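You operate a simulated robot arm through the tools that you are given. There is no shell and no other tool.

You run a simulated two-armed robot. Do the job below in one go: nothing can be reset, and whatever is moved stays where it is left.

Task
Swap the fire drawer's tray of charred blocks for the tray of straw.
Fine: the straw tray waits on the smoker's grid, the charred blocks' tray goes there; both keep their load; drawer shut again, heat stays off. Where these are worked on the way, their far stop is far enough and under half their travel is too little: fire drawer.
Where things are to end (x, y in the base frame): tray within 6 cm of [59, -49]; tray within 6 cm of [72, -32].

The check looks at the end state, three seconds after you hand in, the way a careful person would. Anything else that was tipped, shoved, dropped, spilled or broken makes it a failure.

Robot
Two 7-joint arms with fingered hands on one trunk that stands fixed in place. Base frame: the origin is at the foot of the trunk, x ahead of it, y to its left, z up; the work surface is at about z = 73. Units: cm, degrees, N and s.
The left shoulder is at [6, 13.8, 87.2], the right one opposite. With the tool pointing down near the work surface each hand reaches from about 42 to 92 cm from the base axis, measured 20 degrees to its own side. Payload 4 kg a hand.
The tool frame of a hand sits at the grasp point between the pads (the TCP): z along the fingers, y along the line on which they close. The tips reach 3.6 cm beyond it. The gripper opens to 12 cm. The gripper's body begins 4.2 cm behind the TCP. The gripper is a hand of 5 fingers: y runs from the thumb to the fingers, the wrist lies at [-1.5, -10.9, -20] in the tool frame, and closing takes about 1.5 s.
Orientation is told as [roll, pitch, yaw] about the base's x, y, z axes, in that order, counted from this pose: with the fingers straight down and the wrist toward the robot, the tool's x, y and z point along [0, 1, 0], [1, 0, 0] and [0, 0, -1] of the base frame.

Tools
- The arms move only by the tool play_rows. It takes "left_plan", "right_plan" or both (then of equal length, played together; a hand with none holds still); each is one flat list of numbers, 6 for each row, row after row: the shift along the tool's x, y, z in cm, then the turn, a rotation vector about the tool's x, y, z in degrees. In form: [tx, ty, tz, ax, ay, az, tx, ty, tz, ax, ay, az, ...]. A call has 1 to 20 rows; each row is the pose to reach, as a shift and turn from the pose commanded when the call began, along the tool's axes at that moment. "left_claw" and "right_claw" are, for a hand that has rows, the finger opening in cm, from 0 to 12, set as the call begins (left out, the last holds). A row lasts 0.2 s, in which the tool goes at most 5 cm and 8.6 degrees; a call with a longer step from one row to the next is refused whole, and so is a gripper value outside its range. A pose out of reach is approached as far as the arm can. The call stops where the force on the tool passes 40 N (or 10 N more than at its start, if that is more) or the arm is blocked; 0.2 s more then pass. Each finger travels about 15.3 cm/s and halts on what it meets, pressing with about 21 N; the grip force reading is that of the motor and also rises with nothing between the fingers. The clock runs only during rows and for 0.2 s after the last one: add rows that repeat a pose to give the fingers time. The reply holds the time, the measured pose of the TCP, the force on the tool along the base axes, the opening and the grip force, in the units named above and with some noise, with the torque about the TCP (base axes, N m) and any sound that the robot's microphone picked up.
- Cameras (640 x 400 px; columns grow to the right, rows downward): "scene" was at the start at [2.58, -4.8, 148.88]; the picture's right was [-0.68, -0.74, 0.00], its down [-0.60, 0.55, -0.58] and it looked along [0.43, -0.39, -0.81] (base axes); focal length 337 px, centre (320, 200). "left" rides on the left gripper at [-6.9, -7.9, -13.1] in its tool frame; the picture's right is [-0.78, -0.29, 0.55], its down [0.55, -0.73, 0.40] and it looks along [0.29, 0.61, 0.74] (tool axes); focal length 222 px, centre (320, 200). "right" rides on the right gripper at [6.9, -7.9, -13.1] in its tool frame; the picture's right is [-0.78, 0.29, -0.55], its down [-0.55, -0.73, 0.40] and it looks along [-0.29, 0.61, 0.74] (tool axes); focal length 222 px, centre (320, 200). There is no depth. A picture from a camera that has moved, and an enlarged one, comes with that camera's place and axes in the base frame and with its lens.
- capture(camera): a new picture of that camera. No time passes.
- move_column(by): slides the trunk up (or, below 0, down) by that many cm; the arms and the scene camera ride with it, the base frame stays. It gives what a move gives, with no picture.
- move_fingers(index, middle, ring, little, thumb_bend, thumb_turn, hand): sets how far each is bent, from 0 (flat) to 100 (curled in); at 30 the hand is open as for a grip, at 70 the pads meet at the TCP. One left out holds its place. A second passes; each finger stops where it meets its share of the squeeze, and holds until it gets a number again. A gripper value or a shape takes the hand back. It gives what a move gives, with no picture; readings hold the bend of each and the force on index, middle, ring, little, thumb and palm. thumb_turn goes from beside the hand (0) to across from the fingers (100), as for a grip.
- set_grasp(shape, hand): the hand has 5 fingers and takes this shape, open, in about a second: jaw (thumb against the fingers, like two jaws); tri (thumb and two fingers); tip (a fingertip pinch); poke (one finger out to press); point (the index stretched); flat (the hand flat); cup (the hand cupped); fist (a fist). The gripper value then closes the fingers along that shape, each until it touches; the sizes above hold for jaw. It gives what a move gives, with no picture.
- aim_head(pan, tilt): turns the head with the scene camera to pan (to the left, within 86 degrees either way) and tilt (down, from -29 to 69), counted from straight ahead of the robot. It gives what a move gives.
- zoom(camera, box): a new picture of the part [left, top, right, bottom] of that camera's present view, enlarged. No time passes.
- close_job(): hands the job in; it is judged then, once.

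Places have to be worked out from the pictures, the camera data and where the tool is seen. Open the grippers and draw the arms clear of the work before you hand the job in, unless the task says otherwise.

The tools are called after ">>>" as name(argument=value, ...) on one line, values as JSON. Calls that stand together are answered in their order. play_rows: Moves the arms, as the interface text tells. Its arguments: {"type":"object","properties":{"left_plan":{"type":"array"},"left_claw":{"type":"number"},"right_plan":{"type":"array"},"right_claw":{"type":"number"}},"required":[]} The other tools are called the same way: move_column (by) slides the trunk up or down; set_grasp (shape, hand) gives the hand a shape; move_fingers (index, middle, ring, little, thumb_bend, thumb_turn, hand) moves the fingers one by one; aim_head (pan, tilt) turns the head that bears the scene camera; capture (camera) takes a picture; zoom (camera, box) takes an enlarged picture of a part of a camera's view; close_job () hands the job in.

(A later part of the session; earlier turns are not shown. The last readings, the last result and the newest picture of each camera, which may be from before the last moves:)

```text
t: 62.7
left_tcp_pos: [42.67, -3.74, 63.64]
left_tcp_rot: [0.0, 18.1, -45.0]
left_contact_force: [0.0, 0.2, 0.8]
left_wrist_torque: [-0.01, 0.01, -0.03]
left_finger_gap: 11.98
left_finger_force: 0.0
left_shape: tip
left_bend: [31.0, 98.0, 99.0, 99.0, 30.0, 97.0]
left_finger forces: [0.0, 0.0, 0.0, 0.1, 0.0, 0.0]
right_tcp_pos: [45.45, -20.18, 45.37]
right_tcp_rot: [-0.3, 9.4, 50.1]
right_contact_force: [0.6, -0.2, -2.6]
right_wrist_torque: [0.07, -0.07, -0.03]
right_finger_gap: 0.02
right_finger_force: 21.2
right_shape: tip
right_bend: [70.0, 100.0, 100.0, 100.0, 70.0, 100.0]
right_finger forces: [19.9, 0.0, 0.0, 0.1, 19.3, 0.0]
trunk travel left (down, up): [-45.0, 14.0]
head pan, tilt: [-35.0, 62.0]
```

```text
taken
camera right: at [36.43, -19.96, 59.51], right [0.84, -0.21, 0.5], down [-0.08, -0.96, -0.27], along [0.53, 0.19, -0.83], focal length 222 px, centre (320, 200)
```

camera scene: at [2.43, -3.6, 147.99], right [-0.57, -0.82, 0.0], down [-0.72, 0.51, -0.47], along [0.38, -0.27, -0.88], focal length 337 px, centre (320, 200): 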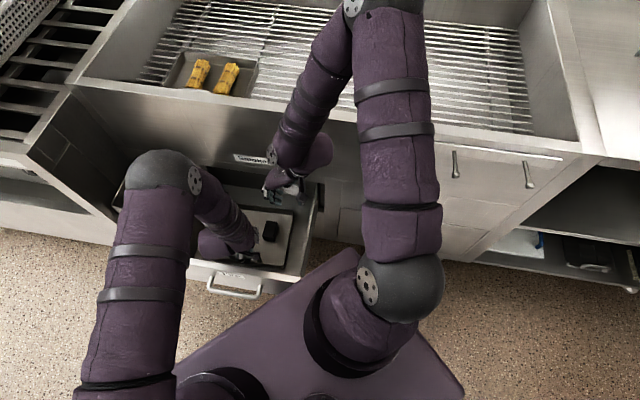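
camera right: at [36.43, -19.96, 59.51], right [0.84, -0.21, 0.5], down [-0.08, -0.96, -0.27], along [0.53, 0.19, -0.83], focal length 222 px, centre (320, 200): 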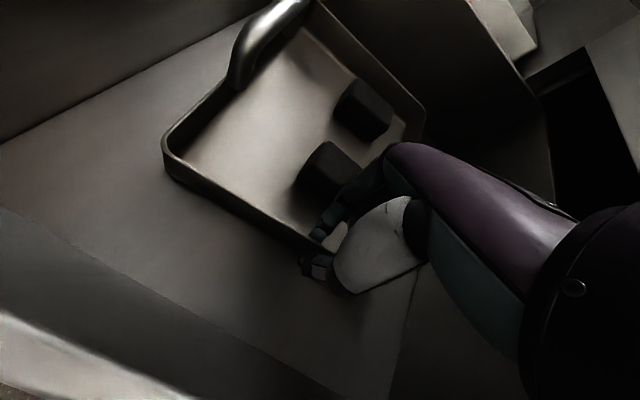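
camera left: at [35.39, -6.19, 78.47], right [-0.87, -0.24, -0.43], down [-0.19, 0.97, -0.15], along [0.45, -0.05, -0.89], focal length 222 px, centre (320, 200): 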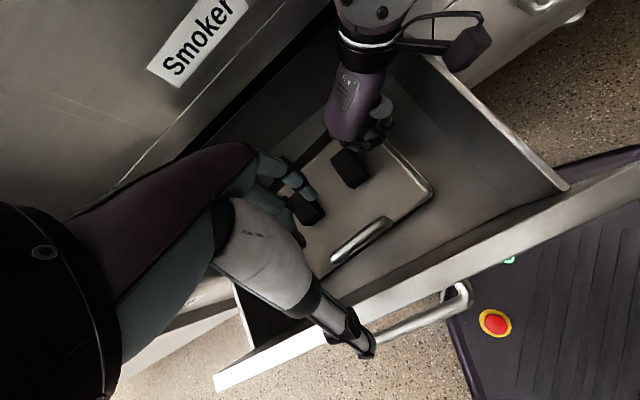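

Now I bring the left hand above the front wall near the tray's left corner, turned 5° to match the tray, with a 2 cm tip opening.

>>> play_rows(left_plan=[3.3, 0.3, 0.6, 0, -0.56, -1.7, 6.6, 0.8, 1.5, 0, -1.1, -3.4, 10, 1.3, 2.4, 0, -1.68, -5.1, 10, 1.69, 3.23, 0, -1.68, -5.14, 10, 1.69, 3.23, 0, -1.68, -5.14], left_claw=2)

>>> capture(camera="left")

>>> zoom(camera="scene", box=[160, 160, 340, 310])

```text
t: 63.9
left_tcp_pos: [50.41, 2.8, 59.91]
left_tcp_rot: [0.0, 18.1, -39.7]
left_contact_force: [0.9, -1.3, 0.2]
left_wrist_torque: [-0.02, 0.02, 0.0]
left_finger_gap: 2.06
left_finger_force: 0.0
left_shape: tip
left_bend: [59.0, 98.0, 99.0, 99.0, 70.0, 100.0]
left_finger forces: [0.1, 0.0, 0.0, 0.0, 0.0, 0.0]
right_tcp_pos: [45.53, -20.29, 45.24]
right_tcp_rot: [-0.2, 9.4, 50.1]
right_contact_force: [-0.1, 0.5, -1.9]
right_wrist_torque: [0.06, -0.03, 0.0]
right_finger_gap: 0.0
right_finger_force: 21.0
right_shape: tip
right_bend: [70.0, 100.0, 100.0, 100.0, 70.0, 100.0]
right_finger forces: [19.7, 0.0, 0.0, 0.0, 19.5, 0.0]
trunk travel left (down, up): [-45.0, 14.0]
head pan, tilt: [-35.0, 62.0]
```

```text
taken
camera left: at [43.32, -0.39, 74.82], right [-0.84, -0.32, -0.43], down [-0.28, 0.95, -0.15], along [0.45, 0.0, -0.89], focal length 222 px, centre (320, 200)
```

left: 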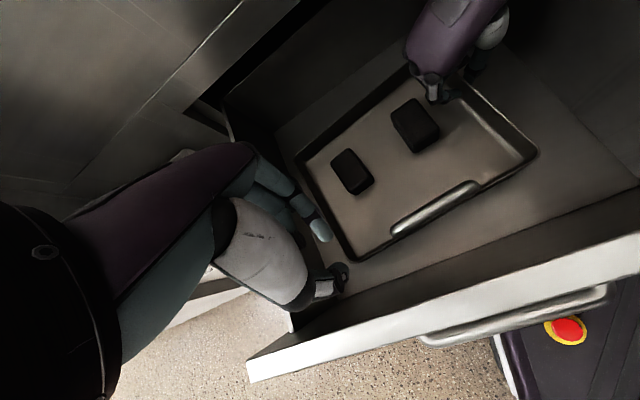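

```text
2.67 times, centred on (250, 235) of scene
camera zoom: at [2.52, -3.61, 147.99], right [-0.57, -0.82, 0.0], down [-0.72, 0.51, -0.47], along [0.38, -0.27, -0.88], focal length 898 px, centre (507, 107)
```

zoom: 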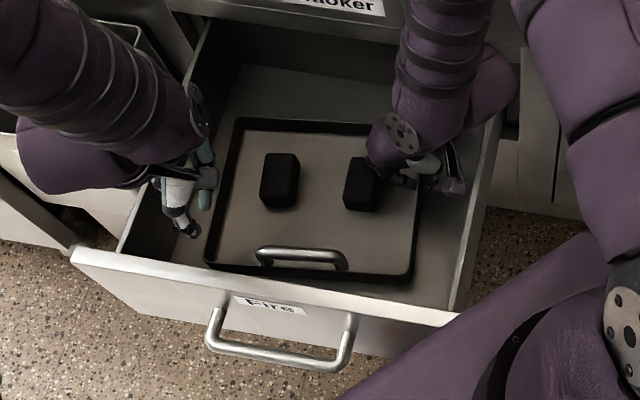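

The tray's front wall runs from (31.5,40) to (33.9,16.5). The left tips would be ~0.7 cm too deep, so I correct and descend to just above the wall.

>>> play_rows(left_plan=[0, -0.67, 0.22, 0, 0, 0, 0, 0.26, 3.1, 0, 0, 0, 0, 1.2, 5.9, 0, 0, 0, 0, 1.98, 8.3, 0, 0, 0, 0, 2.6, 10.2, 0, 0, 0, 0, 2.6, 10.2, 0, 0, 0], left_claw=2)

>>> capture(camera="left")

>>> zoom(camera="scene", box=[180, 190, 300, 280])

```text
t: 65.3
left_tcp_pos: [49.72, 3.03, 49.38]
left_tcp_rot: [0.0, 18.1, -39.6]
left_contact_force: [-0.5, 0.3, 0.0]
left_wrist_torque: [0.01, -0.01, 0.02]
left_finger_gap: 2.07
left_finger_force: 0.1
left_shape: tip
left_bend: [59.0, 98.0, 99.0, 99.0, 70.0, 100.0]
left_finger forces: [0.0, 0.0, 0.0, 0.0, 0.0, 0.0]
right_tcp_pos: [45.42, -20.18, 45.39]
right_tcp_rot: [-0.2, 9.5, 50.1]
right_contact_force: [0.3, 0.4, -2.5]
right_wrist_torque: [0.03, -0.04, 0.01]
right_finger_gap: 0.01
right_finger_force: 21.1
right_shape: tip
right_bend: [70.0, 100.0, 100.0, 100.0, 70.0, 100.0]
right_finger forces: [19.3, 0.0, 0.1, 0.1, 19.8, 0.0]
trunk travel left (down, up): [-45.0, 14.0]
head pan, tilt: [-35.0, 62.0]
```

```text
taken
camera left: at [42.68, -0.09, 64.34], right [-0.84, -0.32, -0.43], down [-0.28, 0.95, -0.15], along [0.45, 0.0, -0.89], focal length 222 px, centre (320, 200)
```

left: 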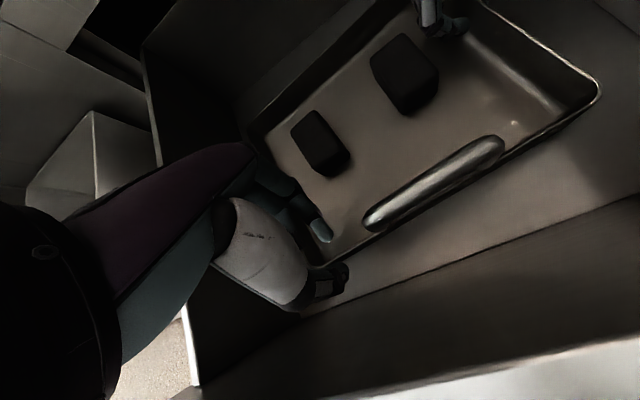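

```text
4.44 times, centred on (240, 235) of scene
camera zoom: at [2.53, -3.59, 147.99], right [-0.57, -0.82, 0.0], down [-0.72, 0.51, -0.47], along [0.38, -0.27, -0.88], focal length 1497 px, centre (676, 44)
```

zoom: 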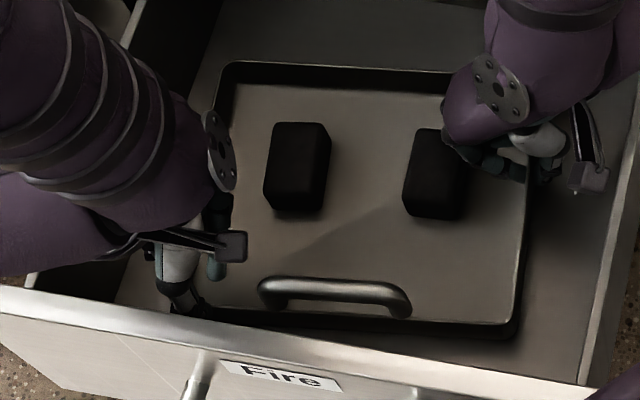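

>>> zoom(camera="left", box=[240, 150, 420, 320])

```text
2.35 times, centred on (330, 235) of left
camera zoom: at [42.68, -0.09, 64.34], right [-0.84, -0.32, -0.43], down [-0.28, 0.95, -0.15], along [0.45, 0.0, -0.89], focal length 523 px, centre (296, 118)
```

zoom: 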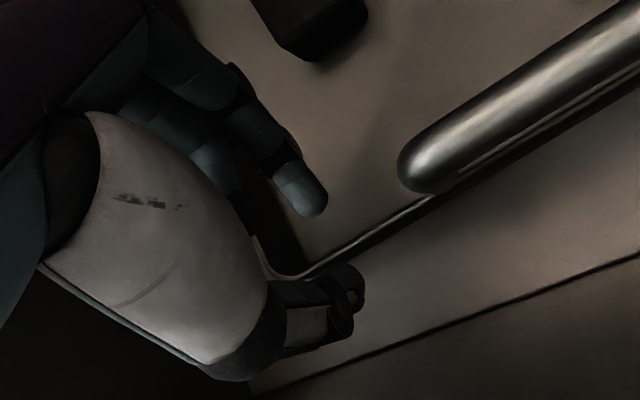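

The front wall lies between index (1.4 cm inside) and thumb (0.6 cm outside). I recentre by 0.35 cm, shift 0.7 cm away from the corner, and go down 4 cm in steps.

>>> play_rows(left_plan=[-0.7, -0.33, 0.11, 0, 0, 0, -0.7, 0.13, 1.54, 0, 0, 0, -0.7, 0.6, 2.96, 0, 0, 0, -0.7, 0.83, 3.67, 0, 0, 0, -0.7, 0.83, 3.67, 0, 0, 0], left_claw=2)

>>> zoom(camera="left", box=[240, 150, 420, 320])

```text
t: 66.5
left_tcp_pos: [49.06, 3.09, 45.77]
left_tcp_rot: [0.0, 18.3, -39.6]
left_contact_force: [-0.2, 0.3, -0.1]
left_wrist_torque: [0.01, -0.01, -0.01]
left_finger_gap: 2.04
left_finger_force: 0.1
left_shape: tip
left_bend: [59.0, 98.0, 99.0, 99.0, 70.0, 100.0]
left_finger forces: [0.1, 0.1, 0.0, 0.0, 0.0, 0.0]
right_tcp_pos: [45.33, -20.23, 45.28]
right_tcp_rot: [-0.1, 9.4, 50.2]
right_contact_force: [-0.2, -0.2, -3.1]
right_wrist_torque: [0.03, -0.06, 0.0]
right_finger_gap: 0.0
right_finger_force: 21.5
right_shape: tip
right_bend: [70.0, 100.0, 100.0, 100.0, 70.0, 100.0]
right_finger forces: [19.5, 0.0, 0.0, 0.0, 19.7, 0.1]
trunk travel left (down, up): [-45.0, 14.0]
head pan, tilt: [-35.0, 62.0]
```

```text
2.35 times, centred on (330, 235) of left
camera zoom: at [41.96, -0.26, 60.56], right [-0.84, -0.32, -0.43], down [-0.28, 0.95, -0.15], along [0.45, 0.0, -0.89], focal length 523 px, centre (296, 118)
```

zoom: 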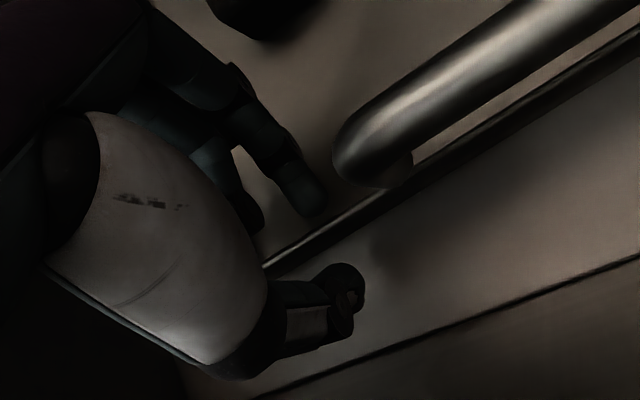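

The wall is between index and thumb. I lower 0.4 cm and close the left pinch.

>>> play_rows(left_plan=[0, 0.12, 0.38, 0, 0, 0, 0, 0.12, 0.38, 0, 0, 0, 0, 0.12, 0.38, 0, 0, 0, 0, 0.12, 0.38, 0, 0, 0, 0, 0.12, 0.38, 0, 0, 0, 0, 0.12, 0.38, 0, 0, 0], left_claw=0)

>>> zoom(camera="left", box=[240, 150, 420, 320])

```text
t: 67.9
left_tcp_pos: [49.05, 2.88, 45.25]
left_tcp_rot: [0.0, 18.2, -39.6]
left_contact_force: [2.2, -1.0, 8.4]
left_wrist_torque: [-0.03, -0.03, 0.0]
left_finger_gap: 0.19
left_finger_force: 20.5
left_shape: tip
left_bend: [70.0, 100.0, 100.0, 100.0, 71.0, 100.0]
left_finger forces: [21.0, 0.0, 0.0, 0.0, 18.3, 0.0]
right_tcp_pos: [45.56, -20.23, 45.28]
right_tcp_rot: [-0.2, 9.4, 50.1]
right_contact_force: [-0.7, 0.2, -5.8]
right_wrist_torque: [0.02, -0.07, 0.0]
right_finger_gap: 0.0
right_finger_force: 21.2
right_shape: tip
right_bend: [70.0, 100.0, 100.0, 100.0, 70.0, 100.0]
right_finger forces: [19.5, 0.1, 0.0, 0.1, 19.4, 0.0]
trunk travel left (down, up): [-45.0, 14.0]
head pan, tilt: [-35.0, 62.0]
```

```text
2.35 times, centred on (330, 235) of left
camera zoom: at [41.99, -0.26, 60.18], right [-0.84, -0.32, -0.43], down [-0.28, 0.95, -0.15], along [0.46, 0.0, -0.89], focal length 523 px, centre (296, 118)
```

zoom: 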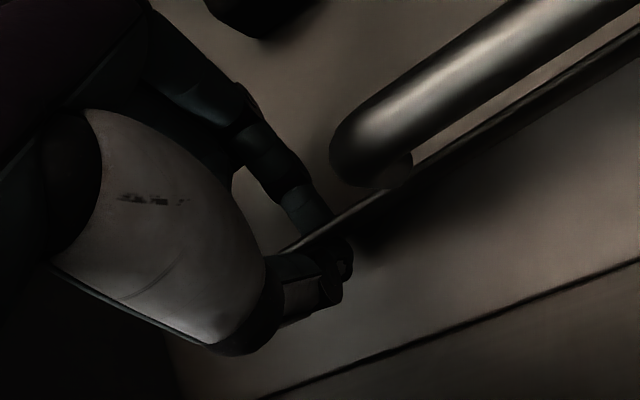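

Both pinches are firm. The right one should be further back for balance, so with the left holding, I open the right tips, lift, tilt the hand 20° away from the smoker front, shift ~3.4 cm back along the wall and lower again.

>>> play_rows(right_plan=[0, 0, 0, 0, 0, 0, 0, 0, 0, 0, 0, 0, 0, 0, 0, 0, 0, 0, 0, -0.25, -1.5, 0, 0, 0, 0, -0.5, -3, 0, 0, 0, 0, -0.73, -4.44, 0, 0, 0, -1.1, -0.5, -4.5, 0, -6.7, 0, -2.2, -0.35, -4.5, 0, -13.4, 0, -3.31, -0.18, -4.53, 0, -20, 0, -3.31, 0.08, -2.95, 0, -20, 0, -3.31, 0.08, -2.95, 0, -20, 0], right_claw=2)

>>> capture(camera="right")

>>> zoom(camera="scene", box=[200, 150, 340, 290])

```text
t: 70.3
left_tcp_pos: [49.11, 3.03, 45.22]
left_tcp_rot: [0.1, 18.0, -39.6]
left_contact_force: [2.4, 0.1, 7.2]
left_wrist_torque: [-0.01, -0.03, -0.04]
left_finger_gap: 0.19
left_finger_force: 21.7
left_shape: tip
left_bend: [70.0, 100.0, 100.0, 100.0, 71.0, 100.0]
left_finger forces: [20.7, 0.0, 0.1, 0.0, 18.7, 0.0]
right_tcp_pos: [48.27, -22.03, 48.19]
right_tcp_rot: [-20.3, 9.5, 50.1]
right_contact_force: [-0.3, -0.7, 0.1]
right_wrist_torque: [0.01, 0.0, -0.03]
right_finger_gap: 1.97
right_finger_force: 0.1
right_shape: tip
right_bend: [60.0, 98.0, 99.0, 99.0, 70.0, 100.0]
right_finger forces: [0.1, 0.0, 0.0, 0.0, 0.1, 0.1]
trunk travel left (down, up): [-45.0, 14.0]
head pan, tilt: [-35.0, 62.0]
```

```text
taken
camera right: at [35.89, -19.55, 59.29], right [0.69, -0.03, 0.73], down [0.02, -1.0, -0.06], along [0.73, 0.05, -0.68], focal length 222 px, centre (320, 200)
```

right: 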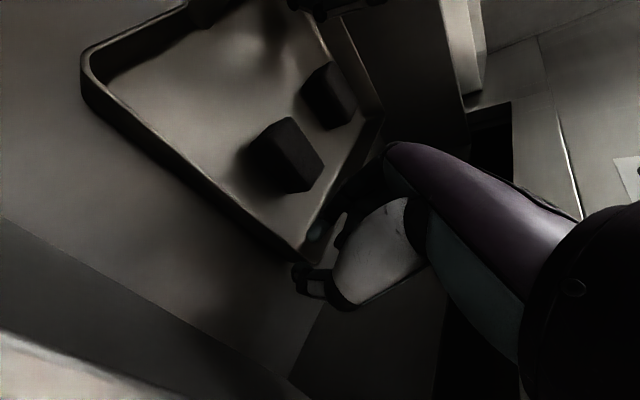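

```text
2.86 times, centred on (270, 220) of scene
camera zoom: at [2.48, -3.6, 147.99], right [-0.57, -0.82, 0.0], down [-0.72, 0.51, -0.47], along [0.38, -0.27, -0.88], focal length 962 px, centre (463, 143)
```

zoom: 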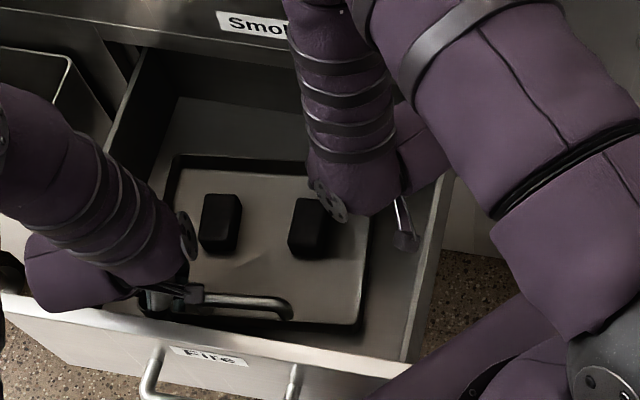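

>>> zoom(camera="right", box=[240, 180, 380, 310])

```text
3.08 times, centred on (310, 245) of right
camera zoom: at [35.89, -19.55, 59.29], right [0.69, -0.03, 0.73], down [0.02, -1.0, -0.06], along [0.73, 0.05, -0.68], focal length 684 px, centre (351, 62)
```

zoom: 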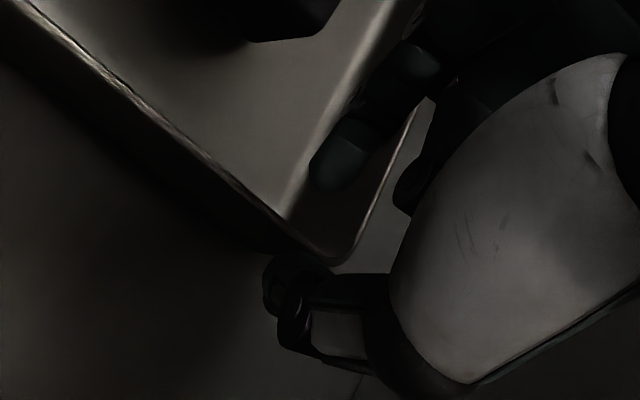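

The right tips sit too near the back corner. I shift 1.2 cm forward and 0.4 cm outward, then lower 3 cm in steps.

>>> play_rows(right_plan=[1.17, -0.29, -0.38, 0, 0, 0, 1.51, -0.12, 0.55, 0, 0, 0, 1.85, 0.04, 1.47, 0, 0, 0, 2.2, 0.2, 2.4, 0, 0, 0, 2.2, 0.2, 2.4, 0, 0, 0], right_claw=2)

>>> zoom(camera="right", box=[240, 180, 380, 310])

```text
t: 71.5
left_tcp_pos: [49.09, 2.97, 45.26]
left_tcp_rot: [0.0, 18.0, -39.6]
left_contact_force: [1.7, 0.1, 7.6]
left_wrist_torque: [0.02, -0.04, 0.03]
left_finger_gap: 0.21
left_finger_force: 21.0
left_shape: tip
left_bend: [70.0, 100.0, 100.0, 100.0, 71.0, 100.0]
left_finger forces: [20.3, 0.1, 0.0, 0.1, 19.0, 0.0]
right_tcp_pos: [47.17, -21.41, 45.19]
right_tcp_rot: [-20.2, 9.4, 50.2]
right_contact_force: [0.3, -1.2, 0.2]
right_wrist_torque: [-0.01, 0.0, 0.02]
right_finger_gap: 1.98
right_finger_force: 0.1
right_shape: tip
right_bend: [60.0, 98.0, 99.0, 99.0, 70.0, 100.0]
right_finger forces: [0.0, 0.1, 0.0, 0.1, 0.1, 0.1]
trunk travel left (down, up): [-45.0, 14.0]
head pan, tilt: [-35.0, 62.0]
```

```text
3.08 times, centred on (310, 245) of right
camera zoom: at [34.74, -19.0, 56.3], right [0.69, -0.03, 0.73], down [0.02, -1.0, -0.06], along [0.73, 0.05, -0.68], focal length 684 px, centre (351, 62)
```

zoom: 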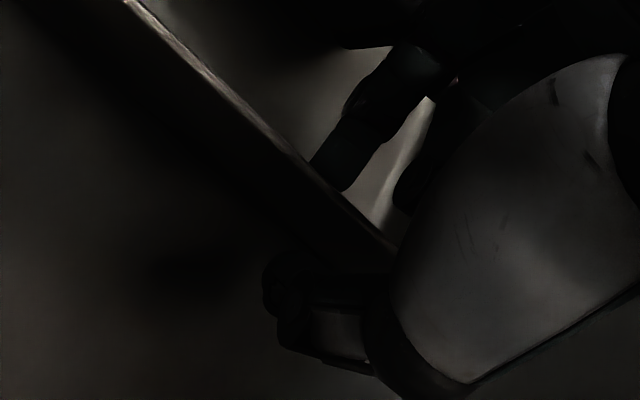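

Index inside, thumb outside the wall, no contact. I close the right pinch.

>>> play_rows(right_plan=[0, 0, 0, 0, 0, 0, 0, 0, 0, 0, 0, 0, 0, 0, 0, 0, 0, 0, 0, 0, 0, 0, 0, 0, 0, 0, 0, 0, 0, 0, 0, 0, 0, 0, 0, 0], right_claw=0)

>>> zoom(camera="right", box=[240, 180, 380, 310])

```text
t: 72.9
left_tcp_pos: [49.13, 2.92, 45.23]
left_tcp_rot: [0.1, 18.1, -39.6]
left_contact_force: [1.1, 0.8, 7.7]
left_wrist_torque: [0.02, -0.02, 0.01]
left_finger_gap: 0.22
left_finger_force: 20.4
left_shape: tip
left_bend: [70.0, 100.0, 100.0, 100.0, 71.0, 100.0]
left_finger forces: [19.6, 0.0, 0.0, 0.1, 19.4, 0.0]
right_tcp_pos: [47.13, -21.48, 45.21]
right_tcp_rot: [-20.2, 9.5, 50.1]
right_contact_force: [1.2, -1.3, -0.6]
right_wrist_torque: [0.0, -0.01, 0.04]
right_finger_gap: 0.0
right_finger_force: 21.0
right_shape: tip
right_bend: [70.0, 100.0, 100.0, 100.0, 70.0, 100.0]
right_finger forces: [18.6, 0.1, 0.0, 0.0, 19.1, 0.0]
trunk travel left (down, up): [-45.0, 14.0]
head pan, tilt: [-35.0, 62.0]
```

```text
3.08 times, centred on (310, 245) of right
camera zoom: at [34.75, -19.0, 56.31], right [0.69, -0.03, 0.73], down [0.02, -1.0, -0.06], along [0.73, 0.05, -0.68], focal length 684 px, centre (351, 62)
```

zoom: 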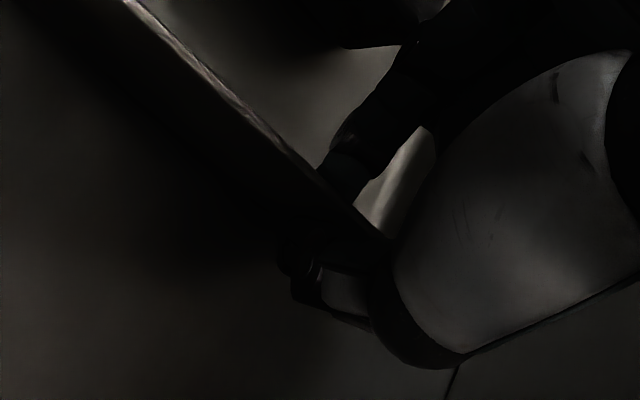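

Both hands now pinch near opposite corners. I lift both by 2.5 cm in sync.

>>> play_rows(left_plan=[0, -0.16, -0.48, 0, 0, 0, 0, -0.31, -0.95, 0, 0, 0, 0, -0.47, -1.43, 0, 0, 0, 0, -0.62, -1.9, 0, 0, 0, 0, -0.78, -2.38, 0, 0, 0, 0, -0.78, -2.38, 0, 0, 0], right_plan=[-0.17, -0.08, -0.46, 0, 0, 0, -0.34, -0.17, -0.93, 0, 0, 0, -0.51, -0.25, -1.39, 0, 0, 0, -0.68, -0.33, -1.85, 0, 0, 0, -0.86, -0.41, -2.31, 0, 0, 0, -0.86, -0.41, -2.31, 0, 0, 0])

>>> capture(camera="right")

>>> capture(camera="left")

>>> zoom(camera="scene", box=[180, 150, 340, 290])

```text
t: 74.3
left_tcp_pos: [49.02, 2.97, 47.77]
left_tcp_rot: [0.1, 18.2, -39.7]
left_contact_force: [-0.4, 2.4, -2.2]
left_wrist_torque: [0.04, -0.02, -0.02]
left_finger_gap: 0.21
left_finger_force: 21.3
left_shape: tip
left_bend: [70.0, 100.0, 100.0, 100.0, 71.0, 100.0]
left_finger forces: [16.8, 0.1, 0.0, 0.1, 18.2, 0.0]
right_tcp_pos: [47.15, -21.35, 47.62]
right_tcp_rot: [-20.2, 9.4, 50.0]
right_contact_force: [-0.7, -2.6, -1.6]
right_wrist_torque: [-0.02, 0.04, -0.03]
right_finger_gap: 0.0
right_finger_force: 20.6
right_shape: tip
right_bend: [70.0, 100.0, 100.0, 100.0, 70.0, 100.0]
right_finger forces: [17.8, 0.0, 0.1, 0.0, 19.5, 0.1]
trunk travel left (down, up): [-45.0, 14.0]
head pan, tilt: [-35.0, 62.0]
```

```text
taken
camera right: at [34.75, -18.97, 58.79], right [0.69, -0.03, 0.73], down [0.02, -1.0, -0.06], along [0.73, 0.05, -0.68], focal length 222 px, centre (320, 200)
```

right: 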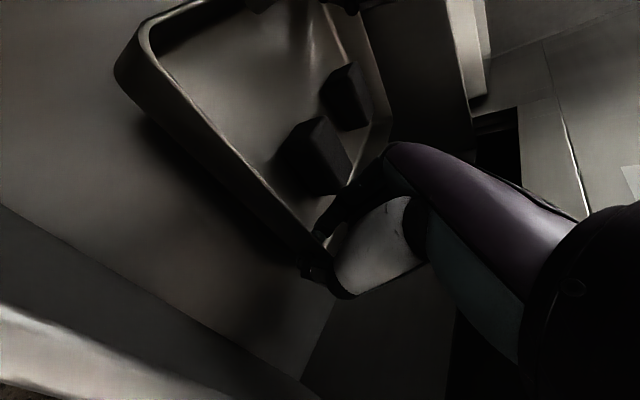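

```text
taken
camera left: at [41.91, -0.24, 62.66], right [-0.85, -0.32, -0.43], down [-0.28, 0.95, -0.15], along [0.45, 0.0, -0.89], focal length 222 px, centre (320, 200)
```

left: 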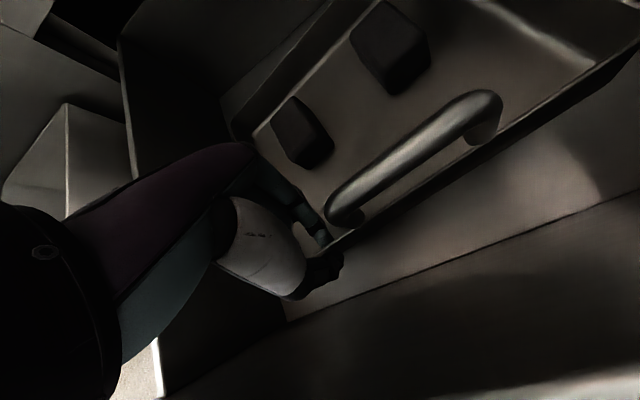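

```text
2.86 times, centred on (260, 220) of scene
camera zoom: at [2.54, -3.59, 147.99], right [-0.57, -0.82, 0.0], down [-0.72, 0.51, -0.47], along [0.38, -0.27, -0.88], focal length 962 px, centre (491, 143)
```

zoom: 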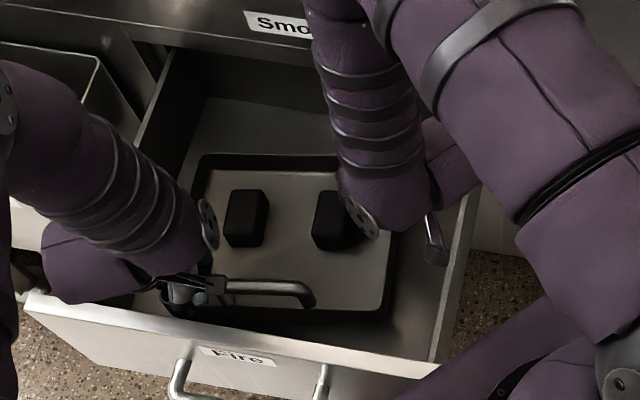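

The tray pivots about the line between the two pinches because its centre is ~2.5 cm off that line. I set it down again; I'll shift the right pinch a bit further back and move the left pinch onto the front-left corner so the line passes through the centre.

>>> play_rows(left_plan=[0, 0.16, 0.48, 0, 0, 0, 0, 0.31, 0.95, 0, 0, 0, 0, 0.47, 1.43, 0, 0, 0, 0, 0.62, 1.9, 0, 0, 0, 0, 0.73, 2.23, 0, 0, 0, 0, 0.73, 2.23, 0, 0, 0], right_plan=[0.17, 0.08, 0.46, 0, 0, 0, 0.34, 0.17, 0.93, 0, 0, 0, 0.51, 0.25, 1.39, 0, 0, 0, 0.68, 0.33, 1.85, 0, 0, 0, 0.84, 0.4, 2.25, 0, 0, 0, 0.84, 0.4, 2.25, 0, 0, 0])

>>> play_rows(left_plan=[0, 0, 0, 0, 0, 0, 0, 0, 0, 0, 0, 0, 0, 0, 0, 0, 0, 0, 0, -0.62, -1.9, 0, 0, 0, 0, -1.56, -4.75, 0, 0, 0, 0, -2.8, -8.55, 0, 0, 0, 0, -3.7, -11.4, 0, 0, 0, 0, -3.7, -11.4, 0, 0, 0], left_claw=2)

>>> capture(camera="left")

>>> zoom(camera="scene", box=[160, 150, 340, 290])

```text
t: 75.7
left_tcp_pos: [48.92, 2.91, 45.38]
left_tcp_rot: [0.0, 18.2, -39.6]
left_contact_force: [-1.1, 5.0, 2.4]
left_wrist_torque: [0.08, -0.01, 0.03]
left_finger_gap: 0.19
left_finger_force: 21.2
left_shape: tip
left_bend: [70.0, 100.0, 100.0, 100.0, 70.0, 100.0]
left_finger forces: [16.8, 0.1, 0.0, 0.0, 20.9, 0.0]
right_tcp_pos: [47.22, -21.51, 45.38]
right_tcp_rot: [-20.2, 9.4, 50.2]
right_contact_force: [0.8, -3.0, -2.7]
right_wrist_torque: [-0.01, -0.07, -0.03]
right_finger_gap: 0.0
right_finger_force: 20.7
right_shape: tip
right_bend: [70.0, 100.0, 100.0, 100.0, 70.0, 100.0]
right_finger forces: [18.0, 0.0, 0.0, 0.0, 20.9, 0.0]
trunk travel left (down, up): [-45.0, 14.0]
head pan, tilt: [-35.0, 62.0]
```

```text
t: 77.5
left_tcp_pos: [48.95, 2.87, 57.31]
left_tcp_rot: [0.0, 18.2, -39.6]
left_contact_force: [0.4, 0.0, -0.7]
left_wrist_torque: [0.0, 0.03, 0.01]
left_finger_gap: 2.0
left_finger_force: 0.1
left_shape: tip
left_bend: [60.0, 98.0, 99.0, 99.0, 70.0, 100.0]
left_finger forces: [0.0, 0.0, 0.0, 0.0, 0.1, 0.0]
right_tcp_pos: [47.31, -21.45, 45.25]
right_tcp_rot: [-20.2, 9.4, 50.1]
right_contact_force: [-0.4, 0.8, -2.6]
right_wrist_torque: [0.1, -0.03, 0.04]
right_finger_gap: 0.0
right_finger_force: 20.7
right_shape: tip
right_bend: [70.0, 100.0, 100.0, 100.0, 70.0, 100.0]
right_finger forces: [20.1, 0.0, 0.0, 0.0, 19.5, 0.1]
trunk travel left (down, up): [-45.0, 14.0]
head pan, tilt: [-35.0, 62.0]
```

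```text
taken
camera left: at [41.8, -0.39, 72.2], right [-0.84, -0.32, -0.43], down [-0.28, 0.95, -0.15], along [0.45, 0.0, -0.89], focal length 222 px, centre (320, 200)
```

left: 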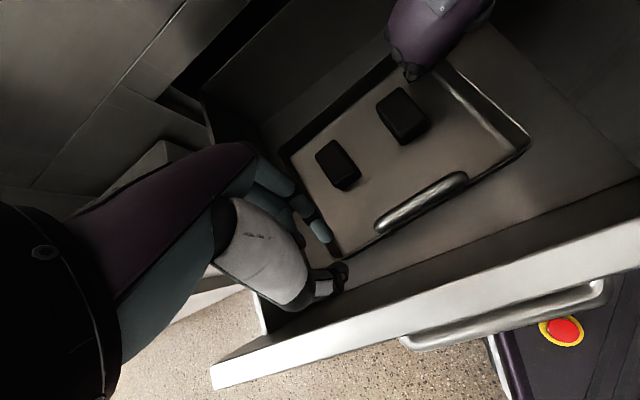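

```text
2.86 times, centred on (250, 220) of scene
camera zoom: at [2.52, -3.59, 147.99], right [-0.57, -0.82, 0.0], down [-0.72, 0.51, -0.47], along [0.38, -0.27, -0.88], focal length 962 px, centre (520, 143)
```

zoom: 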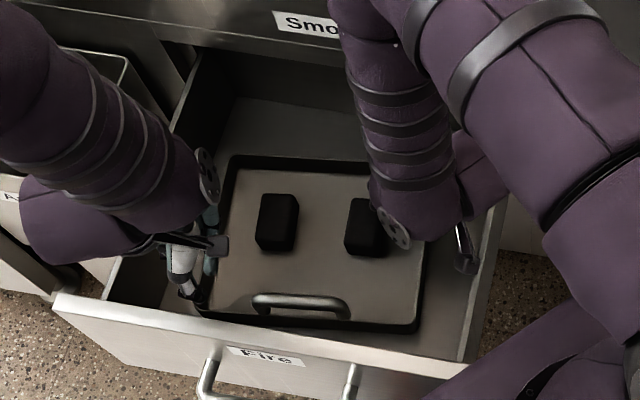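

I rotate the left hand to yaw -80° over the tray's front-left corner (diagonal pinch), still above it.

>>> play_rows(left_plan=[0.5, 0, -1, 0, 2.1, 6.4, 1, 0, -1, 0, 4.2, 12.8, 1.5, 0, -1, 0, 6.3, 19.2, 2, 0, -1, 0, 8.4, 25.6, 2.4, 0, -1, 0, 10.5, 32, 2.76, -0.07, -1.03, 0, 12.6, 38.4, 2.76, -0.07, -1.03, 0, 12.6, 38.4], left_claw=2.4)

>>> capture(camera="left")

>>> zoom(camera="scene", box=[160, 150, 340, 290])

```text
t: 79.1
left_tcp_pos: [51.04, 4.85, 58.5]
left_tcp_rot: [-0.1, 18.1, -80.1]
left_contact_force: [0.3, 0.1, 0.5]
left_wrist_torque: [0.0, 0.03, -0.02]
left_finger_gap: 2.36
left_finger_force: 0.1
left_shape: tip
left_bend: [58.0, 98.0, 99.0, 99.0, 69.0, 100.0]
left_finger forces: [0.0, 0.0, 0.1, 0.0, 0.0, 0.0]
right_tcp_pos: [47.24, -21.37, 45.25]
right_tcp_rot: [-20.2, 9.4, 50.1]
right_contact_force: [0.4, 0.4, -2.4]
right_wrist_torque: [0.08, -0.03, 0.0]
right_finger_gap: 0.0
right_finger_force: 20.8
right_shape: tip
right_bend: [70.0, 100.0, 100.0, 100.0, 70.0, 100.0]
right_finger forces: [19.6, 0.1, 0.0, 0.1, 19.7, 0.0]
trunk travel left (down, up): [-45.0, 14.0]
head pan, tilt: [-35.0, 62.0]
```

```text
taken
camera left: at [43.56, 7.02, 73.28], right [-0.85, 0.31, -0.43], down [0.4, 0.9, -0.15], along [0.34, -0.3, -0.89], focal length 222 px, centre (320, 200)
```

left: 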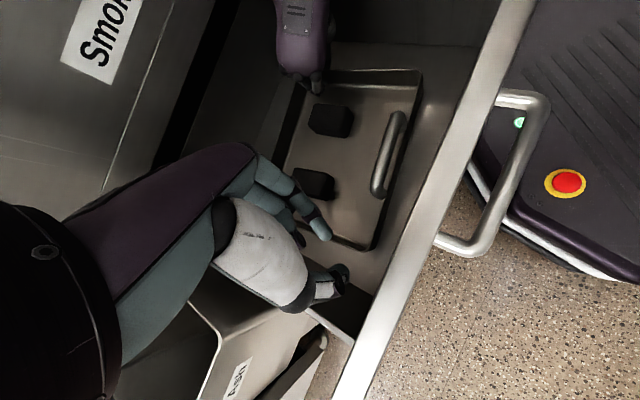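

```text
2.86 times, centred on (250, 220) of scene
camera zoom: at [2.53, -3.58, 147.99], right [-0.57, -0.82, 0.0], down [-0.72, 0.51, -0.47], along [0.38, -0.27, -0.88], focal length 962 px, centre (520, 143)
```

zoom: 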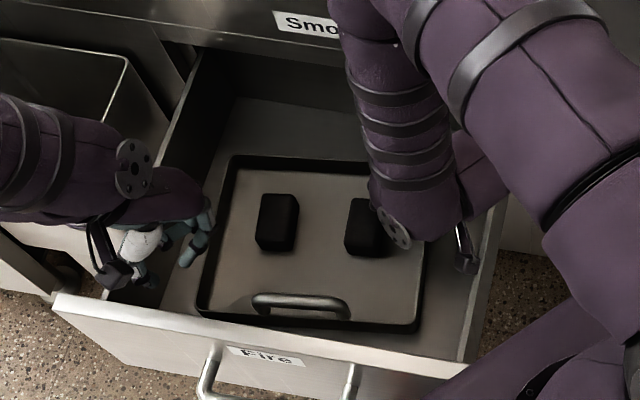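

From this view the corner is at about (30.8, 39.9); I shift by (-0.6,-0.65) and descend to just above the rim.

>>> play_rows(left_plan=[-0.88, -0.11, 0.04, 0, 0, 0, -0.88, 0.82, 2.9, 0, 0, 0, -0.88, 1.76, 5.7, 0, 0, 0, -0.88, 2.7, 8.6, 0, 0, 0, -0.88, 2.7, 8.6, 0, 0, 0], left_claw=2.4)

>>> capture(camera="left")

>>> zoom(camera="left", box=[270, 180, 420, 310])

```text
t: 80.3
left_tcp_pos: [50.11, 4.89, 49.42]
left_tcp_rot: [-0.1, 18.1, -80.0]
left_contact_force: [-0.1, -0.3, -0.3]
left_wrist_torque: [-0.02, -0.02, -0.02]
left_finger_gap: 2.36
left_finger_force: 0.1
left_shape: tip
left_bend: [58.0, 98.0, 99.0, 99.0, 69.0, 100.0]
left_finger forces: [0.0, 0.0, 0.0, 0.0, 0.0, 0.0]
right_tcp_pos: [47.27, -21.44, 45.22]
right_tcp_rot: [-20.3, 9.4, 50.0]
right_contact_force: [-0.1, 0.4, -2.9]
right_wrist_torque: [0.06, -0.01, -0.01]
right_finger_gap: 0.0
right_finger_force: 20.8
right_shape: tip
right_bend: [70.0, 100.0, 100.0, 100.0, 70.0, 100.0]
right_finger forces: [19.6, 0.1, 0.0, 0.0, 19.9, 0.0]
trunk travel left (down, up): [-45.0, 14.0]
head pan, tilt: [-35.0, 62.0]
```

```text
taken
camera left: at [42.67, 7.0, 64.26], right [-0.85, 0.3, -0.43], down [0.4, 0.9, -0.15], along [0.34, -0.3, -0.89], focal length 222 px, centre (320, 200)
```

left: 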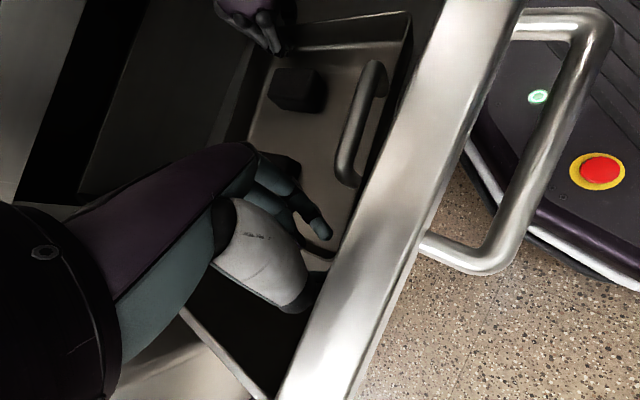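

```text
3.08 times, centred on (345, 245) of left
camera zoom: at [42.67, 7.0, 64.26], right [-0.85, 0.3, -0.43], down [0.4, 0.9, -0.15], along [0.34, -0.3, -0.89], focal length 684 px, centre (243, 62)
```

zoom: 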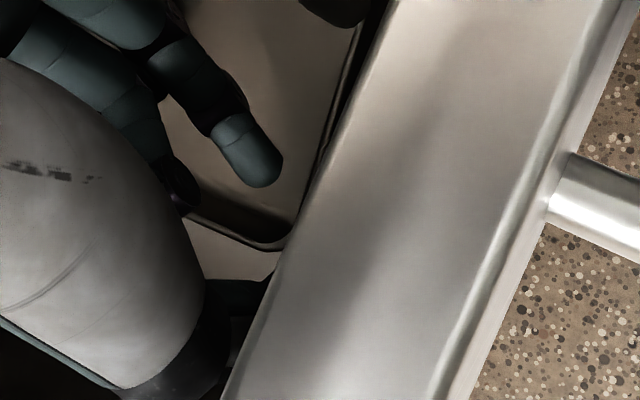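

Index is inside the corner and the thumb outside (hidden by panel). I descend the remaining 4 cm.

>>> play_rows(left_plan=[0, 0.47, 1.43, 0, 0, 0, 0, 0.93, 2.85, 0, 0, 0, 0, 1.28, 3.9, 0, 0, 0, 0, 1.28, 3.9, 0, 0, 0], left_claw=2.4)

>>> zoom(camera="left", box=[270, 180, 420, 310])

```text
t: 81.3
left_tcp_pos: [50.14, 4.83, 45.36]
left_tcp_rot: [0.1, 18.1, -79.9]
left_contact_force: [0.1, -1.1, 1.6]
left_wrist_torque: [-0.02, 0.0, 0.01]
left_finger_gap: 2.37
left_finger_force: 0.1
left_shape: tip
left_bend: [58.0, 98.0, 99.0, 99.0, 69.0, 100.0]
left_finger forces: [2.5, 0.1, 0.0, 0.0, 0.0, 0.0]
right_tcp_pos: [47.22, -21.44, 45.16]
right_tcp_rot: [-20.2, 9.4, 50.1]
right_contact_force: [0.7, 0.0, -3.2]
right_wrist_torque: [0.11, -0.04, 0.02]
right_finger_gap: 0.0
right_finger_force: 20.9
right_shape: tip
right_bend: [70.0, 100.0, 100.0, 100.0, 70.0, 100.0]
right_finger forces: [19.6, 0.1, 0.0, 0.0, 19.7, 0.0]
trunk travel left (down, up): [-45.0, 14.0]
head pan, tilt: [-35.0, 62.0]
```

```text
3.08 times, centred on (345, 245) of left
camera zoom: at [42.63, 6.92, 60.1], right [-0.85, 0.3, -0.43], down [0.4, 0.9, -0.15], along [0.34, -0.3, -0.89], focal length 684 px, centre (243, 62)
```

zoom: 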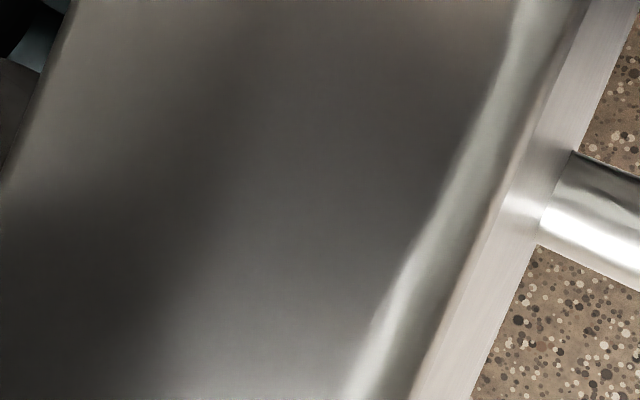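

Light touch of the index (2.5 N). I close the left pinch on the corner.

>>> play_rows(left_plan=[0, 0, 0, 0, 0, 0, 0, 0, 0, 0, 0, 0, 0, 0, 0, 0, 0, 0, 0, 0, 0, 0, 0, 0, 0, 0, 0, 0, 0, 0, 0, 0, 0, 0, 0, 0], left_claw=0)

>>> zoom(camera="scene", box=[160, 150, 340, 290])

>>> capture(camera="left")

```text
t: 82.7
left_tcp_pos: [50.11, 4.84, 45.17]
left_tcp_rot: [0.1, 18.2, -80.0]
left_contact_force: [0.8, 4.8, -0.1]
left_wrist_torque: [0.05, -0.14, 0.04]
left_finger_gap: 0.63
left_finger_force: 20.5
left_shape: tip
left_bend: [72.0, 100.0, 100.0, 100.0, 70.0, 100.0]
left_finger forces: [13.7, 0.0, 0.1, 0.1, 16.1, 0.0]
right_tcp_pos: [47.33, -21.49, 45.24]
right_tcp_rot: [-20.3, 9.5, 50.1]
right_contact_force: [-1.2, -4.3, -2.5]
right_wrist_torque: [-0.09, 0.01, -0.05]
right_finger_gap: 0.0
right_finger_force: 21.0
right_shape: tip
right_bend: [70.0, 100.0, 100.0, 100.0, 70.0, 100.0]
right_finger forces: [17.4, 0.0, 0.0, 0.1, 22.2, 0.0]
trunk travel left (down, up): [-45.0, 14.0]
head pan, tilt: [-35.0, 62.0]
```

```text
2.86 times, centred on (250, 220) of scene
camera zoom: at [2.54, -3.59, 147.99], right [-0.57, -0.82, 0.0], down [-0.72, 0.51, -0.47], along [0.38, -0.27, -0.88], focal length 962 px, centre (520, 143)
```

zoom: 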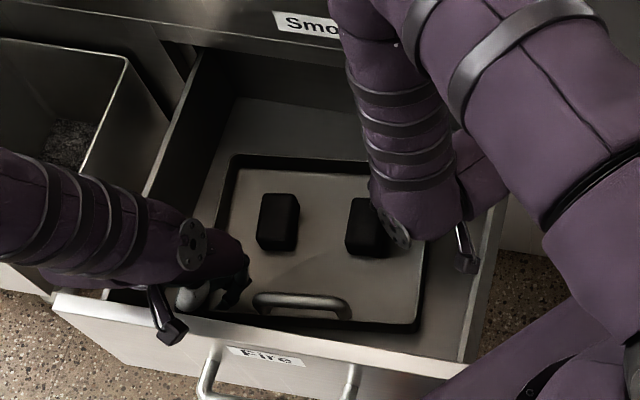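

```text
taken
camera left: at [42.63, 6.96, 60.09], right [-0.85, 0.3, -0.43], down [0.4, 0.91, -0.15], along [0.34, -0.3, -0.89], focal length 222 px, centre (320, 200)
```

left: 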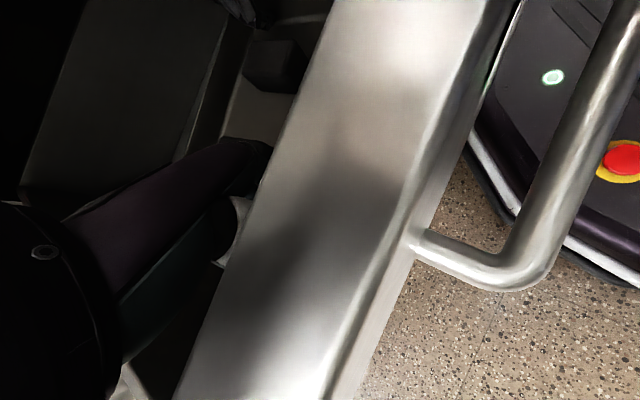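

Corner grip looks solid (gap 0.6, 14/16 N). I try a 2.5 cm synchronized lift.

>>> play_rows(left_plan=[0, -0.16, -0.48, 0, 0, 0, 0, -0.31, -0.95, 0, 0, 0, 0, -0.47, -1.43, 0, 0, 0, 0, -0.62, -1.9, 0, 0, 0, 0, -0.78, -2.38, 0, 0, 0, 0, -0.78, -2.38, 0, 0, 0], right_plan=[-0.17, -0.08, -0.46, 0, 0, 0, -0.34, -0.17, -0.93, 0, 0, 0, -0.51, -0.25, -1.39, 0, 0, 0, -0.68, -0.33, -1.85, 0, 0, 0, -0.86, -0.41, -2.31, 0, 0, 0, -0.86, -0.41, -2.31, 0, 0, 0])

>>> capture(camera="right")

>>> zoom(camera="scene", box=[180, 150, 340, 290])

```text
t: 84.1
left_tcp_pos: [50.08, 4.8, 47.79]
left_tcp_rot: [0.0, 18.2, -80.0]
left_contact_force: [0.5, 6.7, -2.7]
left_wrist_torque: [0.12, -0.03, 0.05]
left_finger_gap: 0.62
left_finger_force: 21.0
left_shape: tip
left_bend: [72.0, 100.0, 100.0, 100.0, 70.0, 100.0]
left_finger forces: [12.9, 0.0, 0.0, 0.1, 16.0, 0.0]
right_tcp_pos: [47.18, -21.43, 47.81]
right_tcp_rot: [-20.2, 9.4, 50.1]
right_contact_force: [-0.5, -6.0, -3.7]
right_wrist_torque: [-0.09, 0.08, -0.05]
right_finger_gap: 0.01
right_finger_force: 21.6
right_shape: tip
right_bend: [70.0, 100.0, 100.0, 100.0, 70.0, 100.0]
right_finger forces: [16.8, 0.0, 0.0, 0.0, 22.1, 0.1]
trunk travel left (down, up): [-45.0, 14.0]
head pan, tilt: [-35.0, 62.0]
```

```text
taken
camera right: at [34.83, -19.03, 58.89], right [0.69, -0.03, 0.73], down [0.02, -1.0, -0.06], along [0.73, 0.05, -0.68], focal length 222 px, centre (320, 200)
```

right: 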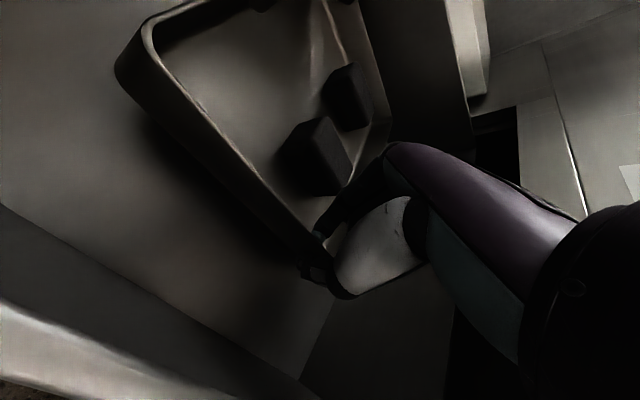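

```text
2.86 times, centred on (260, 220) of scene
camera zoom: at [2.54, -3.59, 147.99], right [-0.57, -0.82, 0.0], down [-0.72, 0.51, -0.47], along [0.38, -0.27, -0.88], focal length 962 px, centre (491, 143)
```

zoom: 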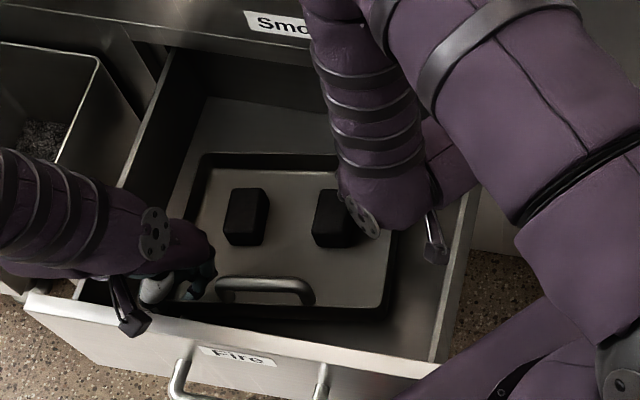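

>>> zoom(camera="right", box=[240, 180, 380, 310])

>>> zoom(camera="right", box=[80, 0, 420, 260])

```text
3.08 times, centred on (310, 245) of right
camera zoom: at [34.83, -19.03, 58.89], right [0.69, -0.03, 0.73], down [0.02, -1.0, -0.06], along [0.73, 0.05, -0.68], focal length 684 px, centre (351, 62)
```

zoom: 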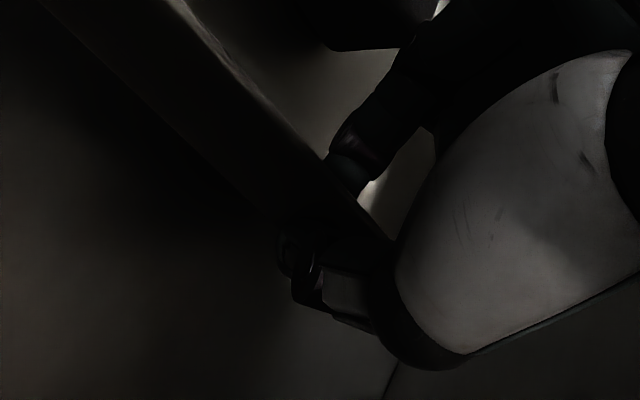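

```text
1.54 times, centred on (250, 130) of right
camera zoom: at [34.83, -19.03, 58.89], right [0.69, -0.03, 0.73], down [0.02, -1.0, -0.06], along [0.73, 0.05, -0.68], focal length 342 px, centre (428, 308)
```

zoom: 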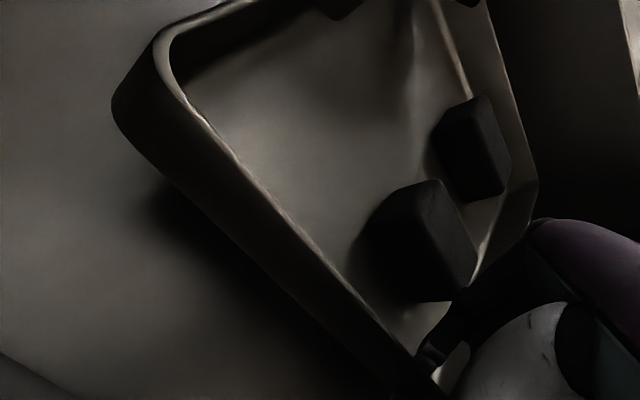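

The tray tilted several degrees but the sum of loads (6.4 N) suggests it may already be free. I lift 3 cm more to see if the tilt stays constant.

>>> play_rows(left_plan=[0, -0.16, -0.48, 0, 0, 0, 0, -0.31, -0.95, 0, 0, 0, 0, -0.47, -1.43, 0, 0, 0, 0, -0.62, -1.9, 0, 0, 0, 0, -0.78, -2.38, 0, 0, 0, 0, -0.93, -2.85, 0, 0, 0, 0, -0.93, -2.85, 0, 0, 0], right_plan=[-0.17, -0.08, -0.46, 0, 0, 0, -0.34, -0.17, -0.93, 0, 0, 0, -0.51, -0.25, -1.39, 0, 0, 0, -0.68, -0.33, -1.85, 0, 0, 0, -0.86, -0.41, -2.31, 0, 0, 0, -1.03, -0.5, -2.78, 0, 0, 0, -1.03, -0.5, -2.78, 0, 0, 0])

>>> zoom(camera="right", box=[80, 0, 420, 260])

>>> zoom(camera="scene", box=[180, 150, 340, 290])

```text
t: 85.7
left_tcp_pos: [50.1, 4.79, 50.64]
left_tcp_rot: [0.1, 18.1, -80.0]
left_contact_force: [-0.2, 4.4, -3.0]
left_wrist_torque: [0.1, 0.0, 0.07]
left_finger_gap: 0.57
left_finger_force: 20.1
left_shape: tip
left_bend: [72.0, 100.0, 100.0, 100.0, 71.0, 100.0]
left_finger forces: [13.4, 0.1, 0.0, 0.0, 15.2, 0.1]
right_tcp_pos: [46.97, -21.44, 50.85]
right_tcp_rot: [-20.2, 9.4, 50.1]
right_contact_force: [0.0, -4.6, -2.9]
right_wrist_torque: [-0.04, 0.12, -0.04]
right_finger_gap: 0.0
right_finger_force: 20.9
right_shape: tip
right_bend: [70.0, 100.0, 100.0, 100.0, 70.0, 100.0]
right_finger forces: [17.8, 0.0, 0.0, 0.0, 21.3, 0.0]
trunk travel left (down, up): [-45.0, 14.0]
head pan, tilt: [-35.0, 62.0]
```

```text
1.54 times, centred on (250, 130) of right
camera zoom: at [34.67, -19.03, 61.88], right [0.69, -0.03, 0.73], down [0.02, -1.0, -0.06], along [0.73, 0.05, -0.68], focal length 342 px, centre (428, 308)
```

zoom: 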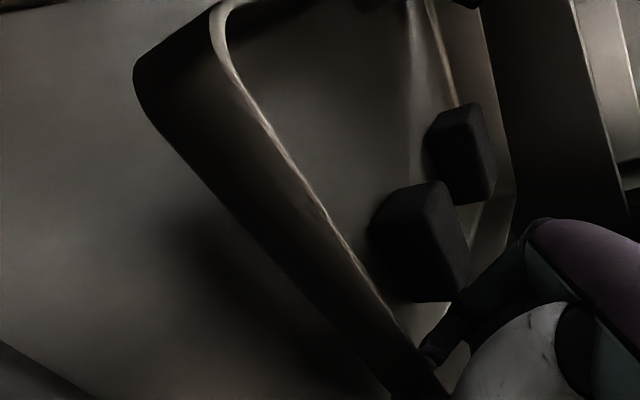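

```text
2.86 times, centred on (260, 220) of scene
camera zoom: at [2.55, -3.59, 147.99], right [-0.57, -0.82, 0.0], down [-0.72, 0.51, -0.47], along [0.38, -0.27, -0.88], focal length 962 px, centre (491, 143)
```

zoom: 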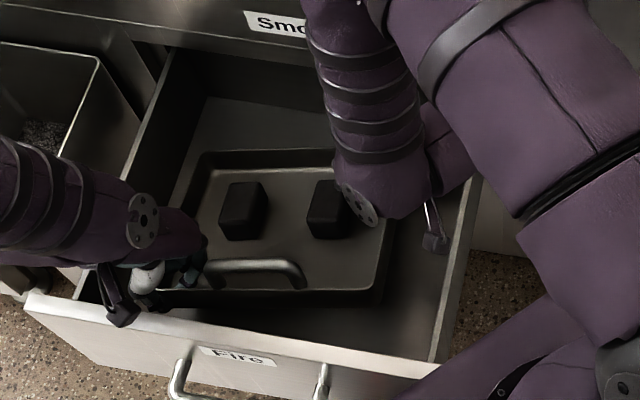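

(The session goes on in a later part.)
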